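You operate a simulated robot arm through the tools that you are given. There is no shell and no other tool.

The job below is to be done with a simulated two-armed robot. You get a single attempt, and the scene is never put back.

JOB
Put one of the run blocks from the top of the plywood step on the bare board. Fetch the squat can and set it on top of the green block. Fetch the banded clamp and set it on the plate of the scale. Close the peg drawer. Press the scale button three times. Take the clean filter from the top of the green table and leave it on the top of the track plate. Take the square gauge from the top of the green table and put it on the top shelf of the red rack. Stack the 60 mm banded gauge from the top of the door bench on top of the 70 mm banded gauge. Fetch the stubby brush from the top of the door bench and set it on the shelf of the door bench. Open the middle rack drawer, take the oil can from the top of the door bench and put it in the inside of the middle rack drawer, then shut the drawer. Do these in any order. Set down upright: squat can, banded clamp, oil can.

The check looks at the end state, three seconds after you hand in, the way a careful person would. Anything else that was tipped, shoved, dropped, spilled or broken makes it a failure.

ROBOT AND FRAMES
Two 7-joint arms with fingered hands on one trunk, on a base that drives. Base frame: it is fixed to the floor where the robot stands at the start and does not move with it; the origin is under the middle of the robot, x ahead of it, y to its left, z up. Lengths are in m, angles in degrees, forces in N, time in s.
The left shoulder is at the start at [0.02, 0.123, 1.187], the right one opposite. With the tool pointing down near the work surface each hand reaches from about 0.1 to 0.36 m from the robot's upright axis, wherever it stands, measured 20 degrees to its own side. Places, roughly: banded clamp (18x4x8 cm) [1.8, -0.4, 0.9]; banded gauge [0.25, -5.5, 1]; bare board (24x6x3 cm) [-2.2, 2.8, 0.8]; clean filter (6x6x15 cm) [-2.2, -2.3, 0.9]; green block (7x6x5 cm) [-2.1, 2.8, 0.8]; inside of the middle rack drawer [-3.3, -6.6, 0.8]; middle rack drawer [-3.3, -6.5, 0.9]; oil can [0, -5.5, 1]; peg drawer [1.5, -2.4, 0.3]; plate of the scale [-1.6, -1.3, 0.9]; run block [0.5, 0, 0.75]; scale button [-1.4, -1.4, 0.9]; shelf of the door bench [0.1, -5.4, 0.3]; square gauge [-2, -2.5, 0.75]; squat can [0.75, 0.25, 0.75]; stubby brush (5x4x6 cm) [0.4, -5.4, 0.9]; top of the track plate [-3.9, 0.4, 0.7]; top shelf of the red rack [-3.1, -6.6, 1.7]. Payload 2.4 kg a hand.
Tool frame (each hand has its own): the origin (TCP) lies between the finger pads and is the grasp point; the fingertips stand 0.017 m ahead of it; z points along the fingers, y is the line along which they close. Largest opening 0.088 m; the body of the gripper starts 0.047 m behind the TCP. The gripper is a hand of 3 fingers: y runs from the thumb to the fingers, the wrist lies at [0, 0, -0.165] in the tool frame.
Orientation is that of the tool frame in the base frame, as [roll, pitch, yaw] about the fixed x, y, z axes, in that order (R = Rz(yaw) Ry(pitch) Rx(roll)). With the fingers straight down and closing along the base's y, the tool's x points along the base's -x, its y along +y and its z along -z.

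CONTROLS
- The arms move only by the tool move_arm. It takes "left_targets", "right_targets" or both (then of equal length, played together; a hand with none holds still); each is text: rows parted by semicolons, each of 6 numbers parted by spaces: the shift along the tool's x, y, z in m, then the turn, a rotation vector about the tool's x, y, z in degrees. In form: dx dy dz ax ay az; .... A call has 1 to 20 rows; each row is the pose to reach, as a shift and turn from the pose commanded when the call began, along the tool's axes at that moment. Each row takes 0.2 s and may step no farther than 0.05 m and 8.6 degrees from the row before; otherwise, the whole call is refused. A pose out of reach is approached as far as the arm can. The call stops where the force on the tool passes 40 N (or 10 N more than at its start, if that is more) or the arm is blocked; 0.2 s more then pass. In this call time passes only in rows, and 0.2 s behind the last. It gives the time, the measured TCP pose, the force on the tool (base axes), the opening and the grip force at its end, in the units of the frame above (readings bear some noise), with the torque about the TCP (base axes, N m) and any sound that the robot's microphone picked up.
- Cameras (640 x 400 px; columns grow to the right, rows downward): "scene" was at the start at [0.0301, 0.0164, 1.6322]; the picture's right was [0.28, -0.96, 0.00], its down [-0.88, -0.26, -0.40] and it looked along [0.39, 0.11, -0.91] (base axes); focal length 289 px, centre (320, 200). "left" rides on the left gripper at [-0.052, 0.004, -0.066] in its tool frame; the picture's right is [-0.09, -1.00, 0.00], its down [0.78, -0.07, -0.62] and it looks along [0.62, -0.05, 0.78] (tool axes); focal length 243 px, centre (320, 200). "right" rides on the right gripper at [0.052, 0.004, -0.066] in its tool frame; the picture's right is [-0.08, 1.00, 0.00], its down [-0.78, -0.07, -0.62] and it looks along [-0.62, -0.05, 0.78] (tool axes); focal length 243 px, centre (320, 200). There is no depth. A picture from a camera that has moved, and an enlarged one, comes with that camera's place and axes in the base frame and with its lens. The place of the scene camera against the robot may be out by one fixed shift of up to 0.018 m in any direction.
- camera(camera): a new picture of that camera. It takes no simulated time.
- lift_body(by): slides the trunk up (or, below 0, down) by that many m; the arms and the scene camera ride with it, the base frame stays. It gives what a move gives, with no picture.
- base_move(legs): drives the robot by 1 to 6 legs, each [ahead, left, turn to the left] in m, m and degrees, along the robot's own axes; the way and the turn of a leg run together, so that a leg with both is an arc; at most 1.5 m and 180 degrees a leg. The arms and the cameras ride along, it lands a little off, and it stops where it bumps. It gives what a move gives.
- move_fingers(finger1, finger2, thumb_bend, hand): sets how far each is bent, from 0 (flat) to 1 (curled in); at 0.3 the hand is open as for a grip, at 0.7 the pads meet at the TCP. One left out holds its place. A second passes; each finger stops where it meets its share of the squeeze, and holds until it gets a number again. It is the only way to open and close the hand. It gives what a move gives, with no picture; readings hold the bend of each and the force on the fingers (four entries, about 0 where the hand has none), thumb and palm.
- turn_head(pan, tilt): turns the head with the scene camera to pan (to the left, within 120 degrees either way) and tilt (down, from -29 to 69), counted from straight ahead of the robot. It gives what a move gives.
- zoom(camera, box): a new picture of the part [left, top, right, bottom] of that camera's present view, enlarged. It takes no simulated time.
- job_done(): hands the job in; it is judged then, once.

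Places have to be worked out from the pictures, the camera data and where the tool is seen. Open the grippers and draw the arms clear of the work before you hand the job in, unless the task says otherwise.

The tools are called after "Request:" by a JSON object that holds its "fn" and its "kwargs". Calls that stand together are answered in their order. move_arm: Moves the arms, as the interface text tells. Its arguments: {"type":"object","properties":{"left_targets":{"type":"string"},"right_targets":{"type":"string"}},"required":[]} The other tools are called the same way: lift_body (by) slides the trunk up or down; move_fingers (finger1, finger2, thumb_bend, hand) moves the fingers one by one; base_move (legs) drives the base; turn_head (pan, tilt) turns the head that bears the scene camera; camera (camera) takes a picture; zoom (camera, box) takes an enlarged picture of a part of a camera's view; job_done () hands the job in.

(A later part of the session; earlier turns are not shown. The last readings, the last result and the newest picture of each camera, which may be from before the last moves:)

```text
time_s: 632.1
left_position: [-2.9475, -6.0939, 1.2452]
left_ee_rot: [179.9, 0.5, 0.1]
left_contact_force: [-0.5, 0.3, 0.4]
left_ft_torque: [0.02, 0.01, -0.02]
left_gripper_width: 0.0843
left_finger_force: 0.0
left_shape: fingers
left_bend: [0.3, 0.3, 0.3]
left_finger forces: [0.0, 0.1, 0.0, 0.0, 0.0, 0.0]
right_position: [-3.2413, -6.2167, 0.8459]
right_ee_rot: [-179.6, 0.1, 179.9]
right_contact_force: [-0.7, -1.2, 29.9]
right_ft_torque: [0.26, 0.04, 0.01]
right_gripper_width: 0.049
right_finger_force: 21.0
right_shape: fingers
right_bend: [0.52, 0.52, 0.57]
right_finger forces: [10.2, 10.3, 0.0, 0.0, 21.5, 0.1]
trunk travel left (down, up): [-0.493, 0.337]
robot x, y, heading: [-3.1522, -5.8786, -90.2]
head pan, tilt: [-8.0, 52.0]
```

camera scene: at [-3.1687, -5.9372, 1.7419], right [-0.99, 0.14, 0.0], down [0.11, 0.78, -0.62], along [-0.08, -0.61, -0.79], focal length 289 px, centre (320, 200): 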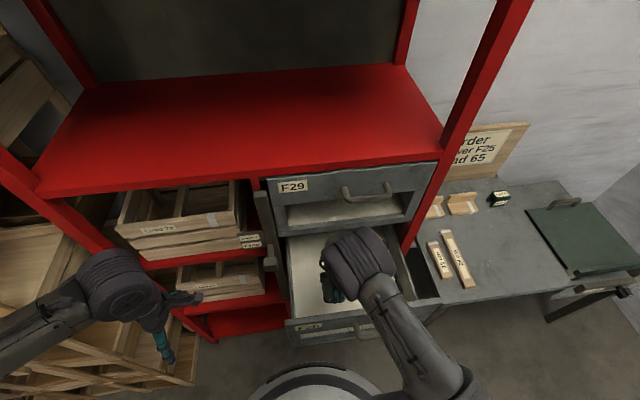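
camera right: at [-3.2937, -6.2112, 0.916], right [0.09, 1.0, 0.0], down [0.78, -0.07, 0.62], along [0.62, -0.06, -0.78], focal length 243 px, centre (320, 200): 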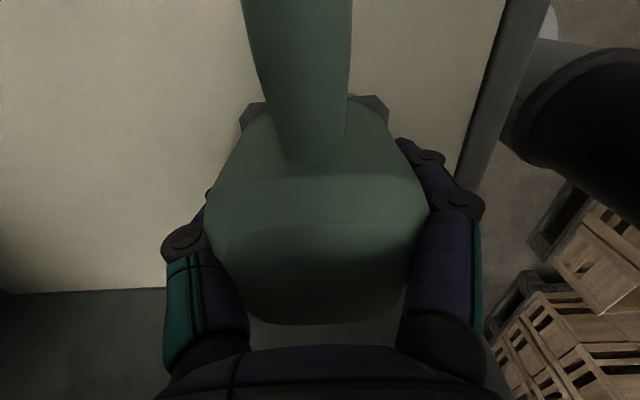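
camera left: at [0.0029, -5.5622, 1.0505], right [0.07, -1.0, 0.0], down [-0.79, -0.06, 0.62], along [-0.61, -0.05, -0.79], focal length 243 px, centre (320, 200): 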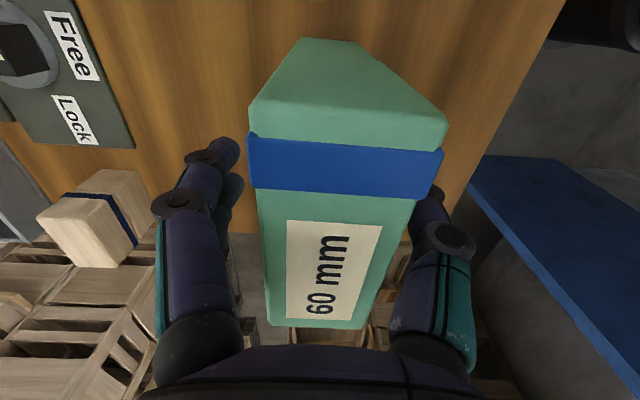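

Contact at 0.847; the last step pressed a bit hard, so I ease up 3.5 mm and then release.

Request:
{"fn": "move_arm", "kwargs": {"right_targets": "0 0 -0.0035 0 0 0"}}

Request:
{"fn": "move_fingers", "kwargs": {"hand": "right", "finger1": 0.35, "finger2": 0.35, "thumb_bend": 0.35}}

Request:
{"fn": "camera", "kwargs": {"camera": "right"}}

```text
time_s: 632.5
left_position: [-2.9473, -6.0962, 1.2444]
left_ee_rot: [-180.0, 0.6, 0.2]
left_contact_force: [0.6, -0.4, -0.4]
left_ft_torque: [-0.03, 0.0, 0.0]
left_gripper_width: 0.0843
left_finger_force: 0.1
left_shape: fingers
left_bend: [0.3, 0.3, 0.3]
left_finger forces: [0.0, 0.1, 0.0, 0.0, 0.1, 0.0]
right_position: [-3.2416, -6.2169, 0.845]
right_ee_rot: [-179.9, 0.1, 179.8]
right_contact_force: [3.4, -0.7, 6.1]
right_ft_torque: [0.17, 0.01, 0.0]
right_gripper_width: 0.0487
right_finger_force: 17.5
right_shape: fingers
right_bend: [0.52, 0.52, 0.56]
right_finger forces: [8.6, 8.3, 0.0, 0.0, 17.8, 0.1]
trunk travel left (down, up): [-0.493, 0.337]
robot x, y, heading: [-3.1523, -5.8824, -90.0]
head pan, tilt: [-8.0, 52.0]
```

```text
time_s: 633.5
left_position: [-2.9472, -6.0965, 1.2446]
left_ee_rot: [-180.0, 0.5, 0.1]
left_contact_force: [0.6, 0.2, -0.3]
left_ft_torque: [0.0, -0.01, -0.02]
left_gripper_width: 0.0845
left_finger_force: 0.0
left_shape: fingers
left_bend: [0.3, 0.3, 0.3]
left_finger forces: [0.1, 0.1, 0.0, 0.0, 0.1, 0.1]
right_position: [-3.242, -6.217, 0.8474]
right_ee_rot: [-179.9, 0.1, 179.8]
right_contact_force: [0.2, 0.5, -0.2]
right_ft_torque: [0.01, 0.01, -0.01]
right_gripper_width: 0.0733
right_finger_force: 0.2
right_shape: fingers
right_bend: [0.35, 0.35, 0.35]
right_finger forces: [0.1, 0.1, 0.1, 0.0, 0.1, 0.0]
trunk travel left (down, up): [-0.493, 0.337]
robot x, y, heading: [-3.1534, -5.8844, -90.0]
head pan, tilt: [-8.0, 52.0]
```

```text
taken
camera right: at [-3.2946, -6.211, 0.9114], right [0.09, 1.0, 0.0], down [0.78, -0.07, 0.62], along [0.62, -0.06, -0.78], focal length 243 px, centre (320, 200)
```

right: 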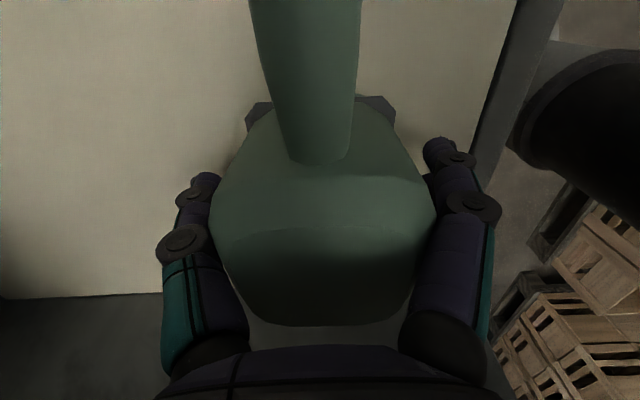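

The can stands upright on the drawer floor. I open wider and lift the hand straight out.

Request:
{"fn": "move_fingers", "kwargs": {"hand": "right", "finger1": 0.27, "finger2": 0.27, "thumb_bend": 0.27}}

Request:
{"fn": "move_arm", "kwargs": {"right_targets": "0 0 -0.02 0 0 0; 0 0 -0.06 0 0 0; 0 0 -0.1 0 0 0; 0 0 -0.14 0 0 0; 0 0 -0.18 0 0 0; 0 0 -0.22 0 0 0; 0 0 -0.26 0 0 0; 0 0 -0.3 0 0 0"}}

Request:
{"fn": "base_move", "kwargs": {"legs": [[-0.3, 0, 0]]}}

Request:
{"fn": "camera", "kwargs": {"camera": "scene"}}

Request:
{"fn": "zoom", "kwargs": {"camera": "scene", "box": [230, 130, 430, 290]}}

```text
time_s: 634.5
left_position: [-2.948, -6.0959, 1.2441]
left_ee_rot: [180.0, 0.6, 0.1]
left_contact_force: [-0.5, -0.4, 0.2]
left_ft_torque: [0.0, 0.01, -0.01]
left_gripper_width: 0.0843
left_finger_force: 0.0
left_shape: fingers
left_bend: [0.3, 0.3, 0.3]
left_finger forces: [0.0, 0.1, 0.0, 0.0, 0.0, 0.0]
right_position: [-3.2409, -6.2176, 0.8457]
right_ee_rot: [-180.0, 0.1, 180.0]
right_contact_force: [0.1, -0.1, 1.6]
right_ft_torque: [0.03, 0.0, -0.06]
right_gripper_width: 0.0883
right_finger_force: 0.1
right_shape: fingers
right_bend: [0.27, 0.27, 0.27]
right_finger forces: [0.0, 0.0, 0.0, 0.0, 0.0, 0.0]
trunk travel left (down, up): [-0.493, 0.337]
robot x, y, heading: [-3.1539, -5.8821, -89.9]
head pan, tilt: [-8.0, 52.0]
```

```text
time_s: 636.3
left_position: [-2.9484, -6.0952, 1.2446]
left_ee_rot: [179.9, 0.5, 0.1]
left_contact_force: [0.2, 0.6, -0.5]
left_ft_torque: [-0.03, 0.01, 0.02]
left_gripper_width: 0.0842
left_finger_force: 0.1
left_shape: fingers
left_bend: [0.3, 0.3, 0.3]
left_finger forces: [0.1, 0.0, 0.0, 0.1, 0.1, 0.0]
right_position: [-3.2443, -6.2136, 1.1468]
right_ee_rot: [-179.9, 0.0, 179.9]
right_contact_force: [-0.2, -0.6, 0.2]
right_ft_torque: [0.02, -0.01, -0.01]
right_gripper_width: 0.0887
right_finger_force: 0.1
right_shape: fingers
right_bend: [0.27, 0.27, 0.27]
right_finger forces: [0.1, 0.0, 0.0, 0.0, 0.0, 0.0]
trunk travel left (down, up): [-0.493, 0.337]
robot x, y, heading: [-3.1511, -5.8833, -89.8]
head pan, tilt: [-8.0, 52.0]
```

```text
time_s: 638.4
left_position: [-2.9473, -5.7899, 1.245]
left_ee_rot: [179.9, 0.5, 0.6]
left_contact_force: [0.2, 0.7, -0.4]
left_ft_torque: [-0.01, -0.03, 0.0]
left_gripper_width: 0.0842
left_finger_force: 0.1
left_shape: fingers
left_bend: [0.3, 0.3, 0.3]
left_finger forces: [0.1, 0.0, 0.1, 0.0, 0.0, 0.0]
right_position: [-3.2432, -5.9123, 1.1463]
right_ee_rot: [-179.8, 0.0, -179.6]
right_contact_force: [-0.6, -0.5, -0.1]
right_ft_torque: [0.04, 0.0, -0.01]
right_gripper_width: 0.0883
right_finger_force: 0.1
right_shape: fingers
right_bend: [0.27, 0.27, 0.27]
right_finger forces: [0.0, 0.0, 0.1, 0.0, 0.0, 0.1]
trunk travel left (down, up): [-0.493, 0.337]
robot x, y, heading: [-3.1547, -5.5821, -89.6]
head pan, tilt: [-8.0, 52.0]
```

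```text
taken
camera scene: at [-3.17, -5.6321, 1.742], right [-0.99, 0.13, 0.0], down [0.1, 0.78, -0.62], along [-0.08, -0.61, -0.79], focal length 289 px, centre (320, 200)
```

scene: 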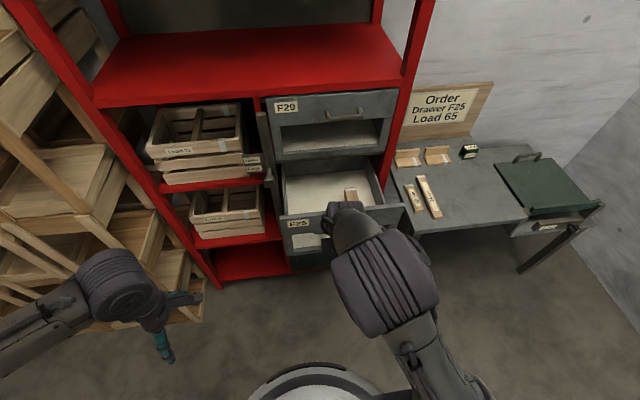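

```text
2.50 times, centred on (330, 210) of scene
camera zoom: at [-3.17, -5.6321, 1.742], right [-0.99, 0.13, 0.0], down [0.1, 0.78, -0.62], along [-0.08, -0.61, -0.79], focal length 723 px, centre (295, 175)
```

zoom: 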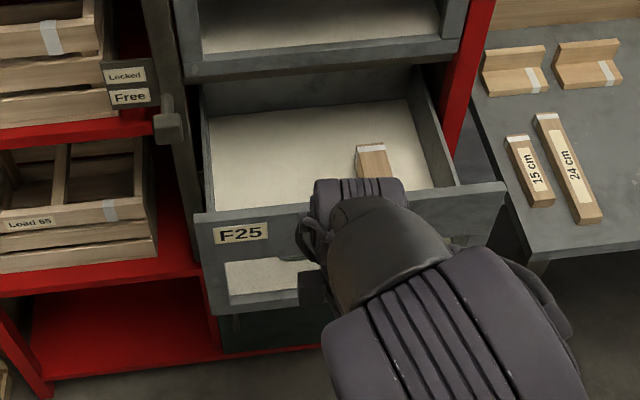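

The can should be just behind the front panel, hidden from here. Before closing I want to confirm it: I drive forward slightly to look into the drawer over the panel.

Request:
{"fn": "base_move", "kwargs": {"legs": [[0.16, 0.12, 0]]}}

Request:
{"fn": "turn_head", "kwargs": {"pan": -25, "tilt": 60}}

Request:
{"fn": "camera", "kwargs": {"camera": "scene"}}

Request:
{"fn": "zoom", "kwargs": {"camera": "scene", "box": [200, 60, 440, 240]}}

```text
time_s: 640.0
left_position: [-2.8241, -5.9475, 1.245]
left_ee_rot: [-180.0, 0.4, 0.7]
left_contact_force: [0.2, 0.8, 0.1]
left_ft_torque: [0.01, -0.03, -0.02]
left_gripper_width: 0.0845
left_finger_force: 0.0
left_shape: fingers
left_bend: [0.3, 0.3, 0.3]
left_finger forces: [0.0, 0.0, 0.1, 0.0, 0.0, 0.0]
right_position: [-3.1192, -6.0693, 1.1466]
right_ee_rot: [-179.8, 0.1, -179.5]
right_contact_force: [-0.5, 0.6, -0.6]
right_ft_torque: [0.0, 0.03, -0.02]
right_gripper_width: 0.0884
right_finger_force: 0.0
right_shape: fingers
right_bend: [0.27, 0.27, 0.27]
right_finger forces: [0.0, 0.0, 0.1, 0.0, 0.0, 0.0]
trunk travel left (down, up): [-0.493, 0.337]
robot x, y, heading: [-3.0321, -5.7341, -89.3]
head pan, tilt: [-8.0, 52.0]
```

```text
time_s: 640.8
left_position: [-2.8241, -5.9466, 1.2459]
left_ee_rot: [179.8, 0.4, 0.7]
left_contact_force: [0.6, 0.4, -0.1]
left_ft_torque: [-0.02, 0.0, -0.01]
left_gripper_width: 0.0845
left_finger_force: 0.1
left_shape: fingers
left_bend: [0.3, 0.3, 0.3]
left_finger forces: [0.0, 0.1, 0.0, 0.0, 0.0, 0.1]
right_position: [-3.1204, -6.0692, 1.1468]
right_ee_rot: [-179.9, 0.0, -179.5]
right_contact_force: [-0.2, 0.3, 0.1]
right_ft_torque: [-0.01, -0.01, 0.01]
right_gripper_width: 0.0886
right_finger_force: 0.0
right_shape: fingers
right_bend: [0.27, 0.27, 0.27]
right_finger forces: [0.0, 0.0, 0.1, 0.0, 0.0, 0.1]
trunk travel left (down, up): [-0.493, 0.337]
robot x, y, heading: [-3.0295, -5.7364, -89.3]
head pan, tilt: [-25.0, 60.0]
```

```text
taken
camera scene: at [-3.065, -5.7762, 1.732], right [-0.91, 0.41, 0.0], down [0.36, 0.79, -0.5], along [-0.21, -0.46, -0.87], focal length 289 px, centre (320, 200)
```

scene: 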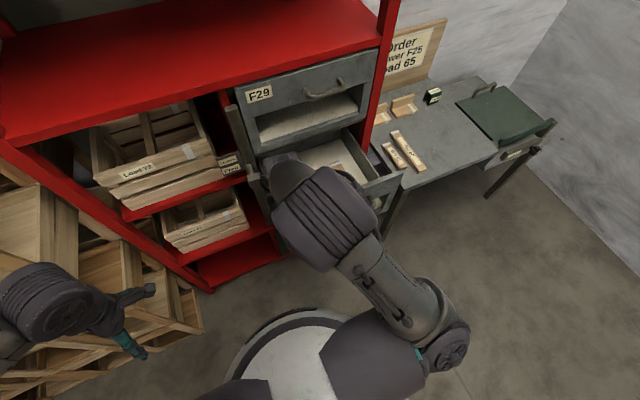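

```text
2.22 times, centred on (320, 150) of scene
camera zoom: at [-3.065, -5.7762, 1.732], right [-0.91, 0.41, 0.0], down [0.36, 0.79, -0.5], along [-0.21, -0.46, -0.87], focal length 643 px, centre (320, 311)
```

zoom: 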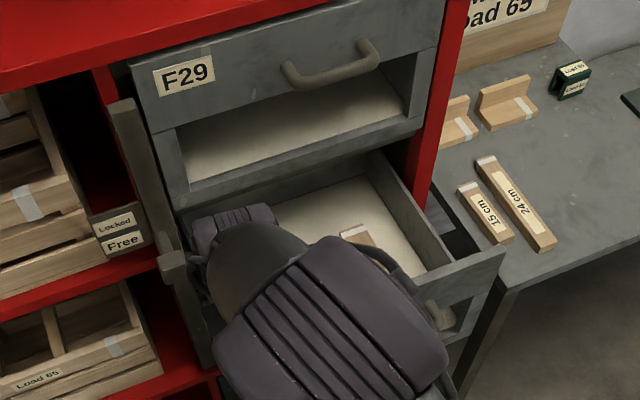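

The right arm hides the view; I shift 0.42 m to the right to look past it.

Request:
{"fn": "base_move", "kwargs": {"legs": [[-0.05, -0.42, 0]]}}

Request:
{"fn": "turn_head", "kwargs": {"pan": 15, "tilt": 60}}

Request:
{"fn": "zoom", "kwargs": {"camera": "scene", "box": [200, 60, 440, 240]}}

```text
time_s: 643.4
left_position: [-3.25, -5.9025, 1.2442]
left_ee_rot: [179.9, 0.4, 0.1]
left_contact_force: [0.5, 0.1, 0.3]
left_ft_torque: [-0.03, 0.01, -0.02]
left_gripper_width: 0.084
left_finger_force: 0.1
left_shape: fingers
left_bend: [0.3, 0.3, 0.3]
left_finger forces: [0.0, 0.0, 0.0, 0.1, 0.1, 0.0]
right_position: [-3.5453, -6.0216, 1.1458]
right_ee_rot: [-180.0, 0.2, 179.9]
right_contact_force: [-0.1, -0.9, -0.4]
right_ft_torque: [-0.02, -0.01, 0.02]
right_gripper_width: 0.0884
right_finger_force: 0.0
right_shape: fingers
right_bend: [0.27, 0.27, 0.27]
right_finger forces: [0.0, 0.0, 0.0, 0.0, 0.1, 0.1]
trunk travel left (down, up): [-0.493, 0.337]
robot x, y, heading: [-3.4525, -5.6851, -90.3]
head pan, tilt: [-25.0, 60.0]
```

```text
time_s: 644.5
left_position: [-3.2502, -5.9033, 1.2434]
left_ee_rot: [180.0, 0.6, 0.1]
left_contact_force: [-0.1, 0.1, 0.3]
left_ft_torque: [0.0, 0.0, -0.03]
left_gripper_width: 0.0841
left_finger_force: 0.1
left_shape: fingers
left_bend: [0.3, 0.3, 0.3]
left_finger forces: [0.1, 0.0, 0.0, 0.0, 0.0, 0.0]
right_position: [-3.5453, -6.0218, 1.1456]
right_ee_rot: [-179.9, 0.0, 179.8]
right_contact_force: [0.4, -0.4, 0.6]
right_ft_torque: [-0.04, 0.04, 0.0]
right_gripper_width: 0.0886
right_finger_force: 0.1
right_shape: fingers
right_bend: [0.27, 0.27, 0.27]
right_finger forces: [0.0, 0.0, 0.1, 0.0, 0.1, 0.0]
trunk travel left (down, up): [-0.493, 0.337]
robot x, y, heading: [-3.4544, -5.6903, -90.1]
head pan, tilt: [15.0, 60.0]
```

```text
2.22 times, centred on (320, 150) of scene
camera zoom: at [-3.4422, -5.7336, 1.732], right [-0.97, -0.26, 0.0], down [-0.23, 0.84, -0.5], along [0.13, -0.48, -0.87], focal length 643 px, centre (320, 311)
```

zoom: 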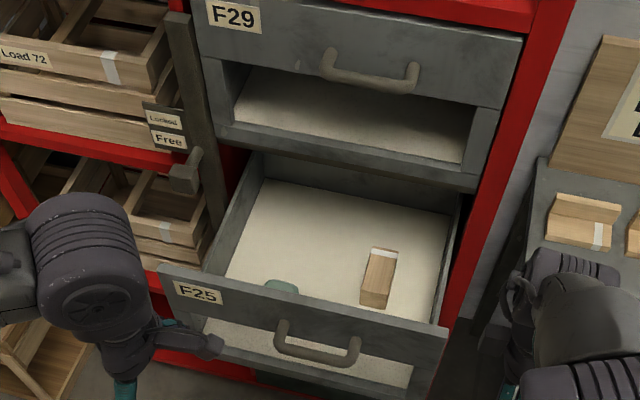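

The oil can is visible standing behind the F25 panel. Now I return to x≈−3.15, close the right hand to a fist and pitch it forward to push the drawer shut.

Request:
{"fn": "base_move", "kwargs": {"legs": [[-0.06, 0.3, 0.2]]}}

Request:
{"fn": "move_fingers", "kwargs": {"hand": "right", "finger1": 0.72, "finger2": 0.72, "thumb_bend": 0.72}}

Request:
{"fn": "move_arm", "kwargs": {"right_targets": "0.001 -0.008 0.02 8.3 0 0; 0.002 -0.016 0.04 16.6 0 0; 0.003 -0.024 0.06 25 0 0; 0.004 -0.032 0.085 33.3 0 0; 0.005 -0.04 0.11 41.6 0 0; 0.005 -0.05 0.14 50 0 0"}}

Request:
{"fn": "turn_head", "kwargs": {"pan": -10, "tilt": 52}}

Request:
{"fn": "camera", "kwargs": {"camera": "scene"}}

Request:
{"fn": "camera", "kwargs": {"camera": "right"}}

```text
time_s: 646.5
left_position: [-2.9501, -5.8406, 1.244]
left_ee_rot: [179.9, 0.5, 0.4]
left_contact_force: [0.4, -0.5, 0.2]
left_ft_torque: [0.0, -0.03, 0.01]
left_gripper_width: 0.0843
left_finger_force: 0.1
left_shape: fingers
left_bend: [0.3, 0.3, 0.3]
left_finger forces: [0.0, 0.0, 0.1, 0.0, 0.0, 0.0]
right_position: [-3.2469, -5.9616, 1.1463]
right_ee_rot: [-179.9, 0.1, -179.7]
right_contact_force: [0.0, 0.3, 0.8]
right_ft_torque: [-0.04, 0.02, 0.01]
right_gripper_width: 0.0886
right_finger_force: 0.1
right_shape: fingers
right_bend: [0.27, 0.27, 0.27]
right_finger forces: [0.1, 0.1, 0.0, 0.0, 0.1, 0.1]
trunk travel left (down, up): [-0.493, 0.337]
robot x, y, heading: [-3.1547, -5.6243, -89.4]
head pan, tilt: [15.0, 60.0]
```

```text
time_s: 647.5
left_position: [-2.9516, -5.8402, 1.2446]
left_ee_rot: [180.0, 0.4, 0.5]
left_contact_force: [0.1, 0.2, 0.5]
left_ft_torque: [0.01, -0.03, -0.01]
left_gripper_width: 0.0843
left_finger_force: 0.1
left_shape: fingers
left_bend: [0.3, 0.3, 0.3]
left_finger forces: [0.0, 0.0, 0.0, 0.0, 0.0, 0.1]
right_position: [-3.246, -5.9599, 1.1463]
right_ee_rot: [-179.9, 0.1, -179.6]
right_contact_force: [0.8, -0.9, -0.7]
right_ft_torque: [0.0, -0.02, 0.02]
right_gripper_width: 0.0001
right_finger_force: 0.0
right_shape: fingers
right_bend: [0.72, 0.72, 0.72]
right_finger forces: [0.0, 0.1, 0.0, 0.0, 0.1, 0.1]
trunk travel left (down, up): [-0.493, 0.337]
robot x, y, heading: [-3.1604, -5.6268, -89.3]
head pan, tilt: [15.0, 60.0]
```

```text
time_s: 648.9
left_position: [-2.9517, -5.8394, 1.2453]
left_ee_rot: [180.0, 0.5, 0.4]
left_contact_force: [-0.6, 1.3, -0.6]
left_ft_torque: [0.01, -0.02, -0.02]
left_gripper_width: 0.0845
left_finger_force: 0.1
left_shape: fingers
left_bend: [0.3, 0.3, 0.3]
left_finger forces: [0.1, 0.0, 0.0, 0.0, 0.0, 0.0]
right_position: [-3.2516, -6.0139, 1.0051]
right_ee_rot: [-129.9, 0.3, -179.7]
right_contact_force: [0.2, -1.2, -0.1]
right_ft_torque: [0.0, 0.04, 0.01]
right_gripper_width: 0.0002
right_finger_force: 0.0
right_shape: fingers
right_bend: [0.72, 0.72, 0.72]
right_finger forces: [0.1, 0.0, 0.0, 0.0, 0.0, 0.0]
trunk travel left (down, up): [-0.493, 0.337]
robot x, y, heading: [-3.1554, -5.6307, -89.4]
head pan, tilt: [15.0, 60.0]
```

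```text
time_s: 649.8
left_position: [-2.9512, -5.8411, 1.2457]
left_ee_rot: [179.9, 0.5, 0.4]
left_contact_force: [0.2, 0.0, 0.9]
left_ft_torque: [-0.02, -0.03, -0.02]
left_gripper_width: 0.0842
left_finger_force: 0.0
left_shape: fingers
left_bend: [0.3, 0.3, 0.3]
left_finger forces: [0.1, 0.1, 0.0, 0.0, 0.0, 0.1]
right_position: [-3.2519, -6.0129, 1.0068]
right_ee_rot: [-129.9, 0.0, -179.6]
right_contact_force: [-0.9, 0.5, 0.6]
right_ft_torque: [-0.01, -0.01, -0.01]
right_gripper_width: 0.0
right_finger_force: 0.0
right_shape: fingers
right_bend: [0.72, 0.72, 0.72]
right_finger forces: [0.1, 0.1, 0.0, 0.0, 0.0, 0.0]
trunk travel left (down, up): [-0.493, 0.337]
robot x, y, heading: [-3.1573, -5.6233, -89.3]
head pan, tilt: [-10.0, 52.0]
```

```text
taken
camera scene: at [-3.176, -5.6822, 1.7419], right [-0.99, 0.16, 0.0], down [0.13, 0.78, -0.62], along [-0.1, -0.61, -0.79], focal length 289 px, centre (320, 200)
```

scene: 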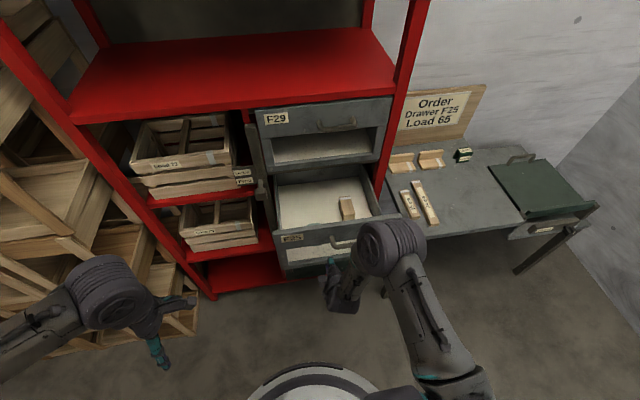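

```text
taken
camera right: at [-3.3046, -5.9583, 1.044], right [0.08, 0.64, -0.76], down [0.78, 0.44, 0.45], along [0.62, -0.63, -0.46], focal length 243 px, centre (320, 200)
```

right: 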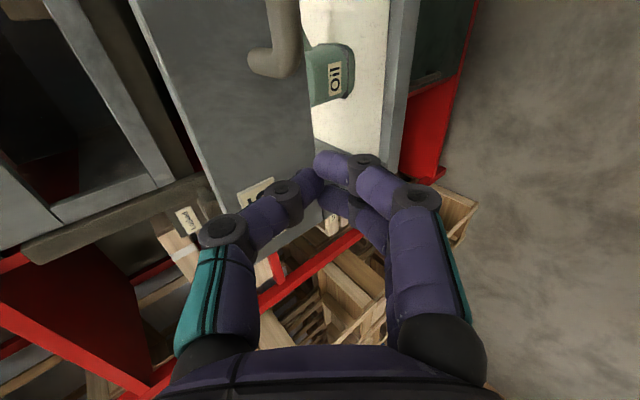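

Through the window I see the upright "Oil" label. The fist points at the solid strip of the panel (z≈0.995). I push by driving the base forward.

Request:
{"fn": "base_move", "kwargs": {"legs": [[0.15, 0, 0], [0.12, 0, -0.5]]}}

Request:
{"fn": "camera", "kwargs": {"camera": "scene"}}

Request:
{"fn": "camera", "kwargs": {"camera": "right"}}

```text
time_s: 652.0
left_position: [-2.9517, -6.1206, 1.2435]
left_ee_rot: [-179.9, 0.4, 0.0]
left_contact_force: [0.1, 0.4, -0.1]
left_ft_torque: [-0.01, -0.01, 0.02]
left_gripper_width: 0.0844
left_finger_force: 0.1
left_shape: fingers
left_bend: [0.3, 0.3, 0.3]
left_finger forces: [0.0, 0.1, 0.1, 0.0, 0.1, 0.0]
right_position: [-3.2542, -6.2897, 1.0045]
right_ee_rot: [-129.8, 0.1, 179.7]
right_contact_force: [0.7, -0.1, 0.6]
right_ft_torque: [-0.04, -0.01, 0.02]
right_gripper_width: 0.0
right_finger_force: 0.0
right_shape: fingers
right_bend: [0.72, 0.72, 0.73]
right_finger forces: [0.1, 0.0, 0.1, 0.0, 0.0, 0.0]
trunk travel left (down, up): [-0.493, 0.337]
robot x, y, heading: [-3.1566, -5.9063, -90.0]
head pan, tilt: [-10.0, 52.0]
```

```text
taken
camera scene: at [-3.1749, -5.9612, 1.7419], right [-0.98, 0.17, 0.0], down [0.14, 0.78, -0.61], along [-0.11, -0.61, -0.79], focal length 289 px, centre (320, 200)
```

scene: 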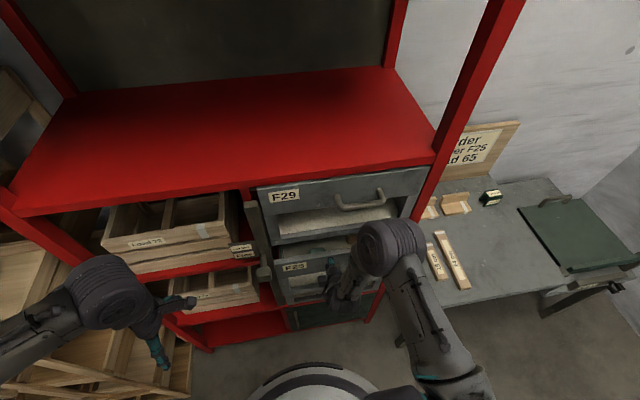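

```text
taken
camera right: at [-3.306, -6.2352, 1.0434], right [0.09, 0.64, -0.76], down [0.78, 0.43, 0.45], along [0.62, -0.64, -0.46], focal length 243 px, centre (320, 200)
```

right: 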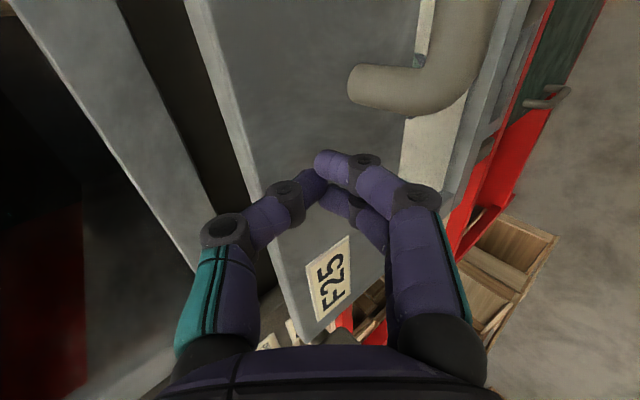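

Drawer is nearly shut (panel at y≈−6.30). For the last ~6 cm I extend the arm instead of the base, so the elbow stays clear of F29's handle.

Request:
{"fn": "move_arm", "kwargs": {"right_targets": "0 -0.0064 0.0077 0 0 0; 0 -0.0129 0.0153 0 0 0; 0 -0.0193 0.023 0 0 0; 0 -0.0257 0.0306 0 0 0"}}

Request:
{"fn": "camera", "kwargs": {"camera": "right"}}

Request:
{"fn": "zoom", "kwargs": {"camera": "scene", "box": [240, 160, 460, 340]}}

```text
time_s: 653.0
left_position: [-2.9524, -6.1197, 1.2434]
left_ee_rot: [-179.9, 0.5, 0.0]
left_contact_force: [0.1, -0.4, -0.2]
left_ft_torque: [0.0, 0.0, -0.02]
left_gripper_width: 0.0843
left_finger_force: 0.0
left_shape: fingers
left_bend: [0.3, 0.3, 0.3]
left_finger forces: [0.0, 0.0, 0.0, 0.1, 0.1, 0.0]
right_position: [-3.2547, -6.3301, 1.0073]
right_ee_rot: [-129.8, 0.1, 179.7]
right_contact_force: [0.5, -0.4, 0.4]
right_ft_torque: [0.02, 0.02, 0.01]
right_gripper_width: 0.0
right_finger_force: 0.1
right_shape: fingers
right_bend: [0.72, 0.72, 0.72]
right_finger forces: [0.1, 0.0, 0.0, 0.0, 0.1, 0.0]
trunk travel left (down, up): [-0.493, 0.337]
robot x, y, heading: [-3.156, -5.9013, -90.0]
head pan, tilt: [-10.0, 52.0]
```

```text
taken
camera right: at [-3.3063, -6.2748, 1.0449], right [0.09, 0.64, -0.77], down [0.78, 0.43, 0.45], along [0.62, -0.64, -0.46], focal length 243 px, centre (320, 200)
```

right: 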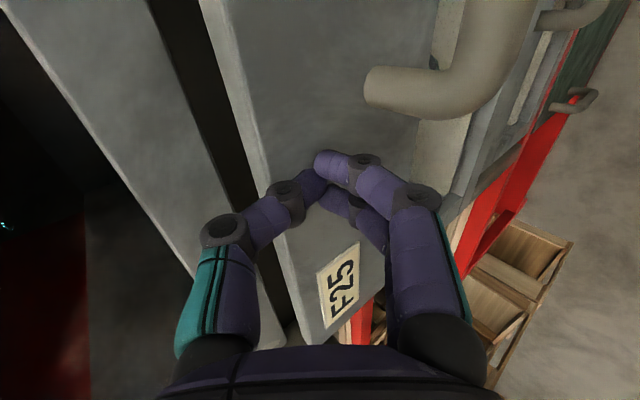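

```text
2.22 times, centred on (350, 250) of scene
camera zoom: at [-3.175, -5.9596, 1.7419], right [-0.98, 0.17, 0.0], down [0.14, 0.78, -0.62], along [-0.11, -0.61, -0.79], focal length 643 px, centre (253, 89)
```

zoom: 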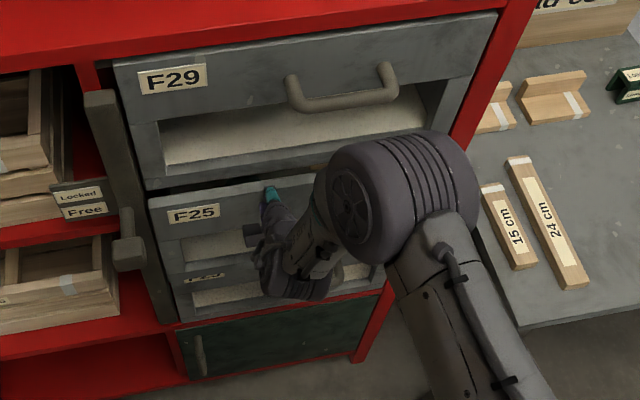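

About 2 cm remain. I continue in small steps until resistance shows it is shut.

Request:
{"fn": "move_arm", "kwargs": {"right_targets": "0 -0.0039 0.0046 0 0 0; 0 -0.0077 0.0092 0 0 0; 0 -0.0116 0.0138 0 0 0"}}

Request:
{"fn": "camera", "kwargs": {"camera": "right"}}

```text
time_s: 653.9
left_position: [-2.9524, -6.1192, 1.2446]
left_ee_rot: [-180.0, 0.5, 0.0]
left_contact_force: [-0.4, -0.4, 0.4]
left_ft_torque: [0.01, 0.0, -0.02]
left_gripper_width: 0.0842
left_finger_force: 0.2
left_shape: fingers
left_bend: [0.3, 0.3, 0.3]
left_finger forces: [0.0, 0.1, 0.0, 0.1, 0.1, 0.0]
right_position: [-3.255, -6.348, 1.0053]
right_ee_rot: [-129.8, 0.1, 179.7]
right_contact_force: [0.3, 1.9, 0.7]
right_ft_torque: [-0.03, -0.04, 0.0]
right_gripper_width: 0.0
right_finger_force: 0.8
right_shape: fingers
right_bend: [0.72, 0.72, 0.73]
right_finger forces: [0.0, 0.1, 0.1, 0.1, 2.4, 0.0]
trunk travel left (down, up): [-0.493, 0.337]
robot x, y, heading: [-3.1551, -5.9066, -90.1]
head pan, tilt: [-10.0, 52.0]
```

```text
taken
camera right: at [-3.3067, -6.2926, 1.0439], right [0.09, 0.64, -0.76], down [0.78, 0.43, 0.45], along [0.62, -0.64, -0.46], focal length 243 px, centre (320, 200)
```

right: 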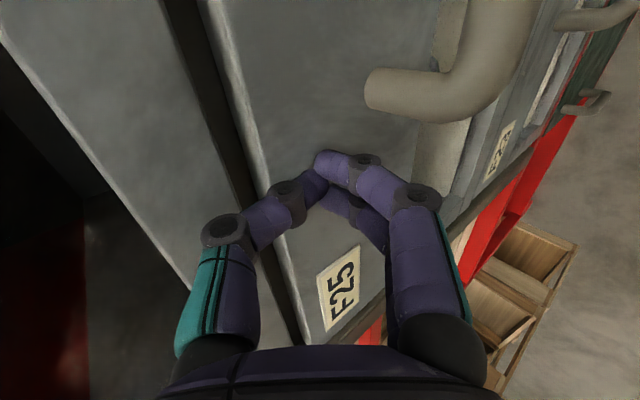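

Request:
{"fn": "move_arm", "kwargs": {"right_targets": "0 -0.0032 0.0038 0 0 0; 0 -0.0064 0.0077 0 0 0; 0 -0.0096 0.0115 0 0 0"}}

Request:
{"fn": "camera", "kwargs": {"camera": "right"}}

Request:
{"fn": "zoom", "kwargs": {"camera": "scene", "box": [240, 160, 460, 340]}}

```text
time_s: 654.6
left_position: [-2.9525, -6.1126, 1.246]
left_ee_rot: [179.8, 0.5, -0.2]
left_contact_force: [0.2, 0.0, -0.3]
left_ft_torque: [0.01, 0.01, -0.01]
left_gripper_width: 0.0843
left_finger_force: 0.1
left_shape: fingers
left_bend: [0.3, 0.3, 0.3]
left_finger forces: [0.0, 0.1, 0.1, 0.1, 0.1, 0.0]
right_position: [-3.2533, -6.3561, 1.0055]
right_ee_rot: [-129.9, 0.0, 179.8]
right_contact_force: [-1.5, 32.7, 11.0]
right_ft_torque: [0.15, -0.02, 0.01]
right_gripper_width: 0.0
right_finger_force: 18.2
right_shape: fingers
right_bend: [0.73, 0.74, 0.78]
right_finger forces: [10.7, 11.2, 0.1, 0.1, 13.6, 0.0]
trunk travel left (down, up): [-0.493, 0.337]
robot x, y, heading: [-3.1577, -5.9061, -89.8]
head pan, tilt: [-10.0, 52.0]
```

```text
taken
camera right: at [-3.3065, -6.3018, 1.0442], right [0.09, 0.64, -0.76], down [0.78, 0.43, 0.45], along [0.62, -0.64, -0.46], focal length 243 px, centre (320, 200)
```

right: 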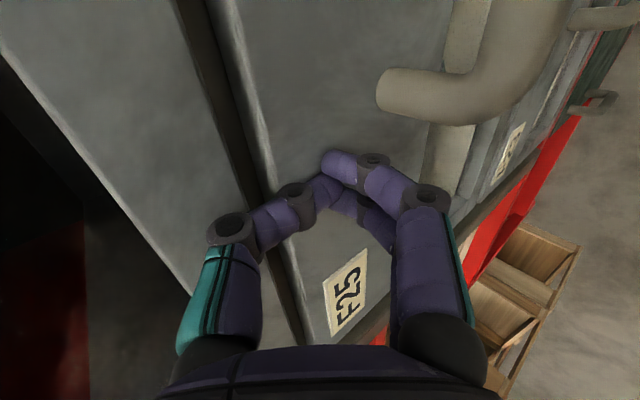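

```text
2.22 times, centred on (350, 250) of scene
camera zoom: at [-3.1749, -5.9512, 1.7423], right [-0.98, 0.17, 0.0], down [0.14, 0.77, -0.62], along [-0.11, -0.61, -0.79], focal length 643 px, centre (253, 89)
```

zoom: 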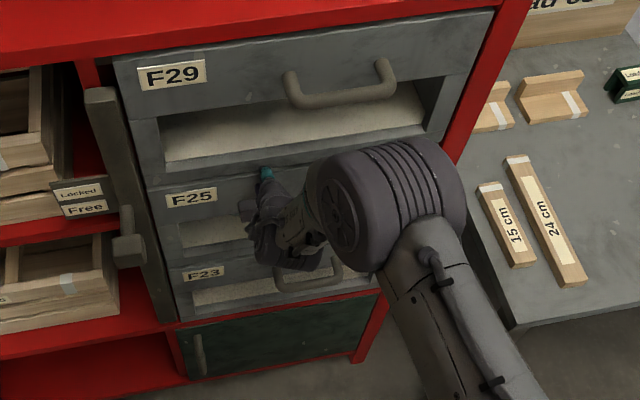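

Firm stop (33 N): the drawer is shut and flush. I retract the hand and back away, then check.

Request:
{"fn": "move_arm", "kwargs": {"right_targets": "0 0.0129 -0.0153 0 0 0; 0 0.0321 -0.0383 0 0 0; 0 0.0514 -0.0613 0 0 0"}}

Request:
{"fn": "base_move", "kwargs": {"legs": [[-0.32, 0, 0]]}}

Request:
{"fn": "turn_head", "kwargs": {"pan": 0, "tilt": 38}}

Request:
{"fn": "camera", "kwargs": {"camera": "scene"}}

Request:
{"fn": "zoom", "kwargs": {"camera": "scene", "box": [240, 130, 440, 310]}}

```text
time_s: 655.5
left_position: [-2.9526, -6.119, 1.2436]
left_ee_rot: [-180.0, 0.5, 0.1]
left_contact_force: [0.0, -0.4, 0.0]
left_ft_torque: [0.02, -0.02, -0.02]
left_gripper_width: 0.0844
left_finger_force: 0.0
left_shape: fingers
left_bend: [0.3, 0.3, 0.3]
left_finger forces: [0.1, 0.1, 0.0, 0.0, 0.0, 0.1]
right_position: [-3.2535, -6.2818, 1.0071]
right_ee_rot: [-129.8, 0.1, 179.8]
right_contact_force: [0.2, -0.3, 0.2]
right_ft_torque: [-0.02, -0.01, 0.03]
right_gripper_width: 0.0
right_finger_force: 0.1
right_shape: fingers
right_bend: [0.72, 0.72, 0.73]
right_finger forces: [0.1, 0.0, 0.1, 0.1, 0.0, 0.0]
trunk travel left (down, up): [-0.493, 0.337]
robot x, y, heading: [-3.152, -5.9023, -90.1]
head pan, tilt: [-10.0, 52.0]
```

```text
time_s: 657.6
left_position: [-2.9508, -5.8037, 1.244]
left_ee_rot: [179.9, 0.4, 0.2]
left_contact_force: [-0.7, 0.0, 0.1]
left_ft_torque: [-0.07, -0.01, -0.01]
left_gripper_width: 0.0844
left_finger_force: 0.1
left_shape: fingers
left_bend: [0.3, 0.3, 0.3]
left_finger forces: [0.0, 0.0, 0.0, 0.0, 0.0, 0.1]
right_position: [-3.2528, -5.9654, 1.0072]
right_ee_rot: [-129.9, 0.1, -179.9]
right_contact_force: [-0.6, 0.3, -0.1]
right_ft_torque: [0.0, 0.04, 0.02]
right_gripper_width: 0.0
right_finger_force: 0.1
right_shape: fingers
right_bend: [0.72, 0.72, 0.73]
right_finger forces: [0.0, 0.1, 0.0, 0.1, 0.0, 0.1]
trunk travel left (down, up): [-0.493, 0.337]
robot x, y, heading: [-3.1557, -5.5919, -89.7]
head pan, tilt: [-10.0, 52.0]
```

```text
time_s: 658.3
left_position: [-2.9516, -5.803, 1.2448]
left_ee_rot: [180.0, 0.5, 0.3]
left_contact_force: [0.0, -0.5, 0.0]
left_ft_torque: [0.01, -0.03, 0.04]
left_gripper_width: 0.0843
left_finger_force: 0.1
left_shape: fingers
left_bend: [0.3, 0.3, 0.3]
left_finger forces: [0.0, 0.1, 0.1, 0.0, 0.0, 0.0]
right_position: [-3.2519, -5.9671, 1.0071]
right_ee_rot: [-130.0, 0.1, -180.0]
right_contact_force: [-0.4, -0.3, 0.8]
right_ft_torque: [0.0, 0.01, -0.03]
right_gripper_width: 0.0001
right_finger_force: 0.1
right_shape: fingers
right_bend: [0.72, 0.72, 0.73]
right_finger forces: [0.0, 0.1, 0.1, 0.0, 0.1, 0.0]
trunk travel left (down, up): [-0.493, 0.337]
robot x, y, heading: [-3.1524, -5.5914, -90.1]
head pan, tilt: [0.0, 38.0]
```

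```text
taken
camera scene: at [-3.1623, -5.6569, 1.7617], right [-1.0, 0.0, 0.0], down [0.0, 0.62, -0.79], along [0.0, -0.79, -0.62], focal length 289 px, centre (320, 200)
```

scene: 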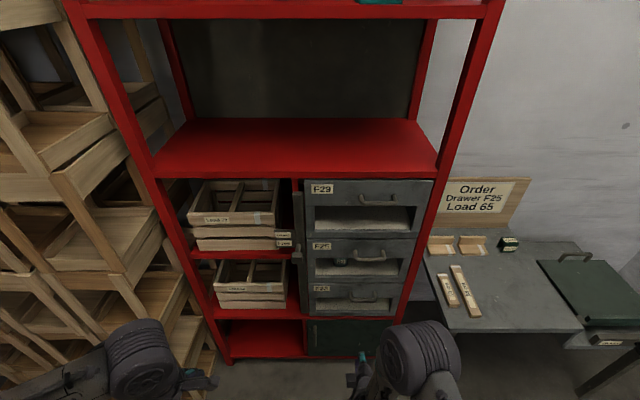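

```text
2.22 times, centred on (340, 220) of scene
camera zoom: at [-3.1623, -5.6569, 1.7617], right [-1.0, 0.0, 0.0], down [0.0, 0.62, -0.79], along [0.0, -0.79, -0.62], focal length 643 px, centre (276, 156)
```

zoom: 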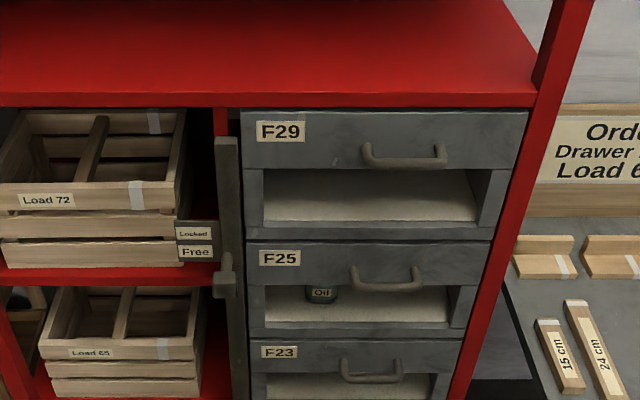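

All rack work is done: F25 is shut with the oil can standing inside, gauge on the top shelf. I turn the right hand back down and drive back west, north and east toward the peg machine, keeping heading −90°.

Request:
{"fn": "move_arm", "kwargs": {"right_targets": "0 0 -0.01 -8.3 0 0; 0 0 -0.02 -16.6 0 0; 0 0 -0.03 -25 0 0; 0 0 -0.04 -33.3 0 0; 0 0 -0.05 -41.6 0 0; 0 0 -0.05 -50 0 0"}}

Request:
{"fn": "base_move", "kwargs": {"legs": [[0, -1.04, 0.1], [-1.1, 0, 0], [-1.15, 0, 0]]}}

Request:
{"fn": "base_move", "kwargs": {"legs": [[0, 1.3, 0], [0, 1.3, 0], [0, 1.05, 0]]}}

```text
time_s: 659.7
left_position: [-2.9514, -5.8041, 1.2439]
left_ee_rot: [179.9, 0.5, 0.2]
left_contact_force: [-0.5, 0.8, 0.8]
left_ft_torque: [-0.01, 0.02, 0.04]
left_gripper_width: 0.0844
left_finger_force: 0.0
left_shape: fingers
left_bend: [0.3, 0.3, 0.3]
left_finger forces: [0.0, 0.1, 0.1, 0.1, 0.0, 0.1]
right_position: [-3.254, -5.9298, 1.0377]
right_ee_rot: [-179.9, 0.1, 180.0]
right_contact_force: [-0.2, 0.1, 0.1]
right_ft_torque: [0.0, -0.05, -0.01]
right_gripper_width: 0.0002
right_finger_force: 0.0
right_shape: fingers
right_bend: [0.72, 0.72, 0.73]
right_finger forces: [0.0, 0.1, 0.0, 0.1, 0.1, 0.0]
trunk travel left (down, up): [-0.493, 0.337]
robot x, y, heading: [-3.1521, -5.5896, -89.8]
head pan, tilt: [0.0, 38.0]
```

```text
time_s: 675.6
left_position: [-4.0026, -3.5877, 1.2442]
left_ee_rot: [179.8, 0.5, 0.1]
left_contact_force: [-0.1, 0.0, -0.7]
left_ft_torque: [-0.02, 0.0, 0.01]
left_gripper_width: 0.0843
left_finger_force: 0.1
left_shape: fingers
left_bend: [0.3, 0.3, 0.3]
left_finger forces: [0.1, 0.0, 0.0, 0.0, 0.0, 0.0]
right_position: [-4.3035, -3.7131, 1.0372]
right_ee_rot: [-179.8, 0.1, 179.8]
right_contact_force: [0.2, -0.2, -0.9]
right_ft_torque: [0.04, 0.0, 0.02]
right_gripper_width: 0.0002
right_finger_force: 0.1
right_shape: fingers
right_bend: [0.72, 0.72, 0.73]
right_finger forces: [0.0, 0.0, 0.0, 0.0, 0.1, 0.0]
trunk travel left (down, up): [-0.493, 0.337]
robot x, y, heading: [-4.2054, -3.3721, -90.2]
head pan, tilt: [0.0, 38.0]
```

```text
time_s: 693.4
left_position: [-0.3344, -3.6465, 1.2443]
left_ee_rot: [-180.0, 0.5, -1.5]
left_contact_force: [0.0, 0.2, -0.3]
left_ft_torque: [-0.01, -0.02, 0.04]
left_gripper_width: 0.0845
left_finger_force: 0.1
left_shape: fingers
left_bend: [0.3, 0.3, 0.3]
left_finger forces: [0.0, 0.0, 0.1, 0.1, 0.0, 0.0]
right_position: [-0.6388, -3.7636, 1.0379]
right_ee_rot: [-179.8, 0.1, 178.4]
right_contact_force: [0.3, -0.1, -0.3]
right_ft_torque: [0.0, -0.01, 0.01]
right_gripper_width: 0.0001
right_finger_force: 0.1
right_shape: fingers
right_bend: [0.72, 0.72, 0.73]
right_finger forces: [0.0, 0.0, 0.0, 0.0, 0.0, 0.1]
trunk travel left (down, up): [-0.493, 0.337]
robot x, y, heading: [-0.5323, -3.4246, -91.5]
head pan, tilt: [0.0, 38.0]
```

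Request:
{"fn": "base_move", "kwargs": {"legs": [[-0.9, 0.05, 1.5], [-0.9, 0.0, 0]]}}

Request:
{"fn": "turn_head", "kwargs": {"pan": 70, "tilt": 30}}

Request:
{"fn": "camera", "kwargs": {"camera": "scene"}}

```text
time_s: 702.5
left_position: [-0.2654, -1.8412, 1.2439]
left_ee_rot: [179.9, 0.5, -0.5]
left_contact_force: [-0.6, 0.2, -0.5]
left_ft_torque: [0.01, -0.02, 0.02]
left_gripper_width: 0.0842
left_finger_force: 0.1
left_shape: fingers
left_bend: [0.3, 0.3, 0.3]
left_finger forces: [0.0, 0.0, 0.0, 0.0, 0.0, 0.1]
right_position: [-0.5676, -1.964, 1.0369]
right_ee_rot: [-179.8, 0.1, 179.3]
right_contact_force: [0.9, 0.1, 0.3]
right_ft_torque: [0.0, 0.01, -0.01]
right_gripper_width: 0.0
right_finger_force: 0.1
right_shape: fingers
right_bend: [0.72, 0.72, 0.73]
right_finger forces: [0.1, 0.0, 0.0, 0.1, 0.1, 0.0]
trunk travel left (down, up): [-0.493, 0.337]
robot x, y, heading: [-0.4636, -1.6231, -90.3]
head pan, tilt: [0.0, 38.0]
```

```text
time_s: 703.9
left_position: [-0.2637, -1.8414, 1.2457]
left_ee_rot: [-180.0, 0.5, -0.4]
left_contact_force: [0.4, 0.9, 0.6]
left_ft_torque: [-0.02, 0.02, -0.03]
left_gripper_width: 0.0841
left_finger_force: 0.0
left_shape: fingers
left_bend: [0.3, 0.3, 0.3]
left_finger forces: [0.0, 0.1, 0.0, 0.1, 0.0, 0.0]
right_position: [-0.5666, -1.9637, 1.0379]
right_ee_rot: [-179.8, 0.1, 179.4]
right_contact_force: [0.2, 0.4, 0.3]
right_ft_torque: [-0.02, 0.0, -0.02]
right_gripper_width: 0.0003
right_finger_force: 0.1
right_shape: fingers
right_bend: [0.72, 0.72, 0.73]
right_finger forces: [0.1, 0.0, 0.0, 0.0, 0.1, 0.0]
trunk travel left (down, up): [-0.493, 0.337]
robot x, y, heading: [-0.4657, -1.6238, -90.4]
head pan, tilt: [70.0, 30.0]
```

```text
taken
camera scene: at [-0.3877, -1.6383, 1.7741], right [-0.35, -0.94, 0.0], down [-0.47, 0.18, -0.87], along [0.81, -0.3, -0.5], focal length 289 px, centre (320, 200)
```

scene: 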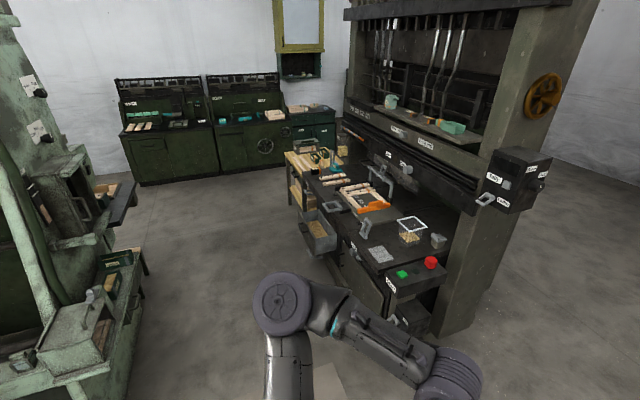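

The open peg drawer is visible at the machine's front. I strafe east along y≈−1.6 until I face it.

Request:
{"fn": "base_move", "kwargs": {"legs": [[0, 1.0, 0.2], [0, 0.9, 0]]}}

Request:
{"fn": "turn_head", "kwargs": {"pan": 0, "tilt": 50}}

Request:
{"fn": "camera", "kwargs": {"camera": "scene"}}

Request:
{"fn": "zoom", "kwargs": {"camera": "scene", "box": [220, 130, 440, 330]}}

```text
time_s: 713.3
left_position: [1.6105, -1.8746, 1.2458]
left_ee_rot: [180.0, 0.4, -1.5]
left_contact_force: [-0.3, -0.1, -0.2]
left_ft_torque: [0.01, -0.03, 0.01]
left_gripper_width: 0.0844
left_finger_force: 0.0
left_shape: fingers
left_bend: [0.3, 0.3, 0.3]
left_finger forces: [0.0, 0.0, 0.0, 0.0, 0.1, 0.1]
right_position: [1.3061, -1.9884, 1.0373]
right_ee_rot: [-179.8, 0.2, 178.1]
right_contact_force: [-0.4, -0.5, 0.8]
right_ft_torque: [0.03, 0.01, 0.01]
right_gripper_width: 0.0
right_finger_force: 0.0
right_shape: fingers
right_bend: [0.72, 0.72, 0.73]
right_finger forces: [0.1, 0.0, 0.1, 0.0, 0.0, 0.0]
trunk travel left (down, up): [-0.493, 0.337]
robot x, y, heading: [1.4145, -1.6534, -91.1]
head pan, tilt: [70.0, 30.0]
```

```text
time_s: 714.7
left_position: [1.6101, -1.8729, 1.2449]
left_ee_rot: [180.0, 0.5, -1.4]
left_contact_force: [-0.7, 0.6, 0.5]
left_ft_torque: [-0.01, 0.03, 0.04]
left_gripper_width: 0.0845
left_finger_force: 0.0
left_shape: fingers
left_bend: [0.3, 0.3, 0.3]
left_finger forces: [0.1, 0.1, 0.1, 0.0, 0.1, 0.1]
right_position: [1.3061, -1.9894, 1.0369]
right_ee_rot: [-180.0, 0.1, 178.2]
right_contact_force: [-0.4, 0.2, 0.6]
right_ft_torque: [0.03, 0.03, 0.01]
right_gripper_width: 0.0
right_finger_force: 0.0
right_shape: fingers
right_bend: [0.72, 0.72, 0.73]
right_finger forces: [0.1, 0.0, 0.0, 0.1, 0.1, 0.0]
trunk travel left (down, up): [-0.493, 0.337]
robot x, y, heading: [1.4153, -1.6557, -91.6]
head pan, tilt: [0.0, 50.0]
```

```text
taken
camera scene: at [1.4049, -1.7112, 1.7446], right [-1.0, 0.03, 0.0], down [0.02, 0.77, -0.64], along [-0.02, -0.64, -0.77], focal length 289 px, centre (320, 200)
```

scene: 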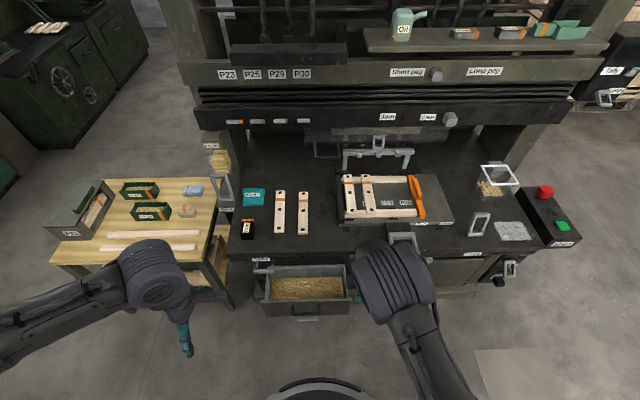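

```text
2.00 times, centred on (330, 230) of scene
camera zoom: at [1.4049, -1.7112, 1.7446], right [-1.0, 0.03, 0.0], down [0.02, 0.77, -0.64], along [-0.02, -0.64, -0.77], focal length 578 px, centre (300, 140)
```

zoom: 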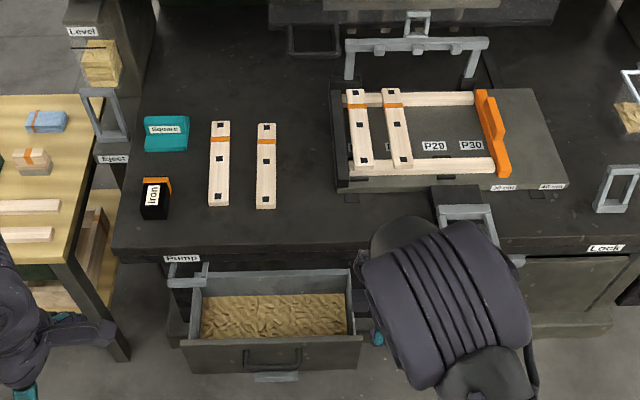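

The peg drawer (full of pegs) is open right ahead, with a handle on its front. I lower the trunk to work at that height and get a second view for triangulation.

Request:
{"fn": "lift_body", "kwargs": {"by": -0.4}}

Request:
{"fn": "camera", "kwargs": {"camera": "scene"}}

Request:
{"fn": "zoom", "kwargs": {"camera": "scene", "box": [220, 130, 440, 330]}}

```text
time_s: 718.5
left_position: [1.6102, -1.8731, 0.8443]
left_ee_rot: [180.0, 0.5, -1.5]
left_contact_force: [0.8, 0.7, -1.1]
left_ft_torque: [0.04, 0.01, -0.01]
left_gripper_width: 0.0842
left_finger_force: 0.2
left_shape: fingers
left_bend: [0.3, 0.3, 0.3]
left_finger forces: [0.0, 0.0, 0.1, 0.0, 0.0, 0.0]
right_position: [1.3047, -1.9898, 0.6377]
right_ee_rot: [-179.8, 0.1, 178.2]
right_contact_force: [0.0, -0.5, 0.0]
right_ft_torque: [0.03, 0.02, 0.0]
right_gripper_width: 0.0
right_finger_force: 0.1
right_shape: fingers
right_bend: [0.72, 0.72, 0.73]
right_finger forces: [0.0, 0.1, 0.0, 0.0, 0.0, 0.0]
trunk travel left (down, up): [-0.093, 0.737]
robot x, y, heading: [1.4105, -1.6519, -91.1]
head pan, tilt: [0.0, 50.0]
```

```text
taken
camera scene: at [1.4047, -1.7111, 1.3446], right [-1.0, 0.03, 0.0], down [0.02, 0.77, -0.64], along [-0.02, -0.64, -0.77], focal length 289 px, centre (320, 200)
```

scene: 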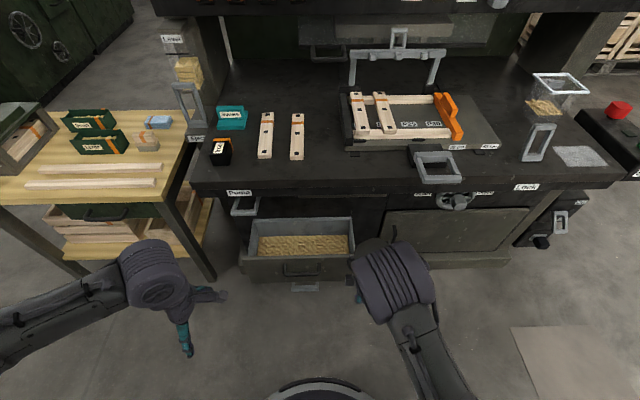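

```text
2.00 times, centred on (330, 230) of scene
camera zoom: at [1.4047, -1.7111, 1.3446], right [-1.0, 0.03, 0.0], down [0.02, 0.77, -0.64], along [-0.02, -0.64, -0.77], focal length 578 px, centre (300, 140)
```

zoom: 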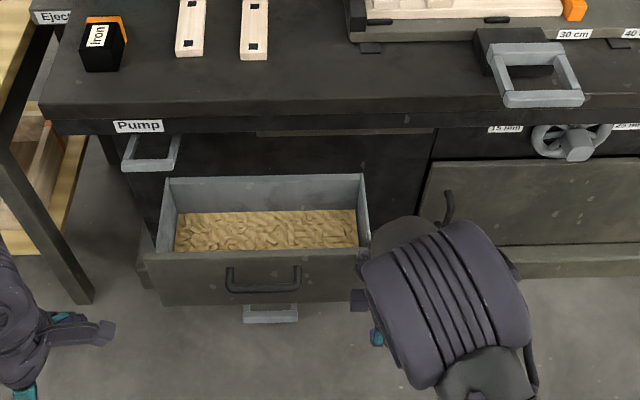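

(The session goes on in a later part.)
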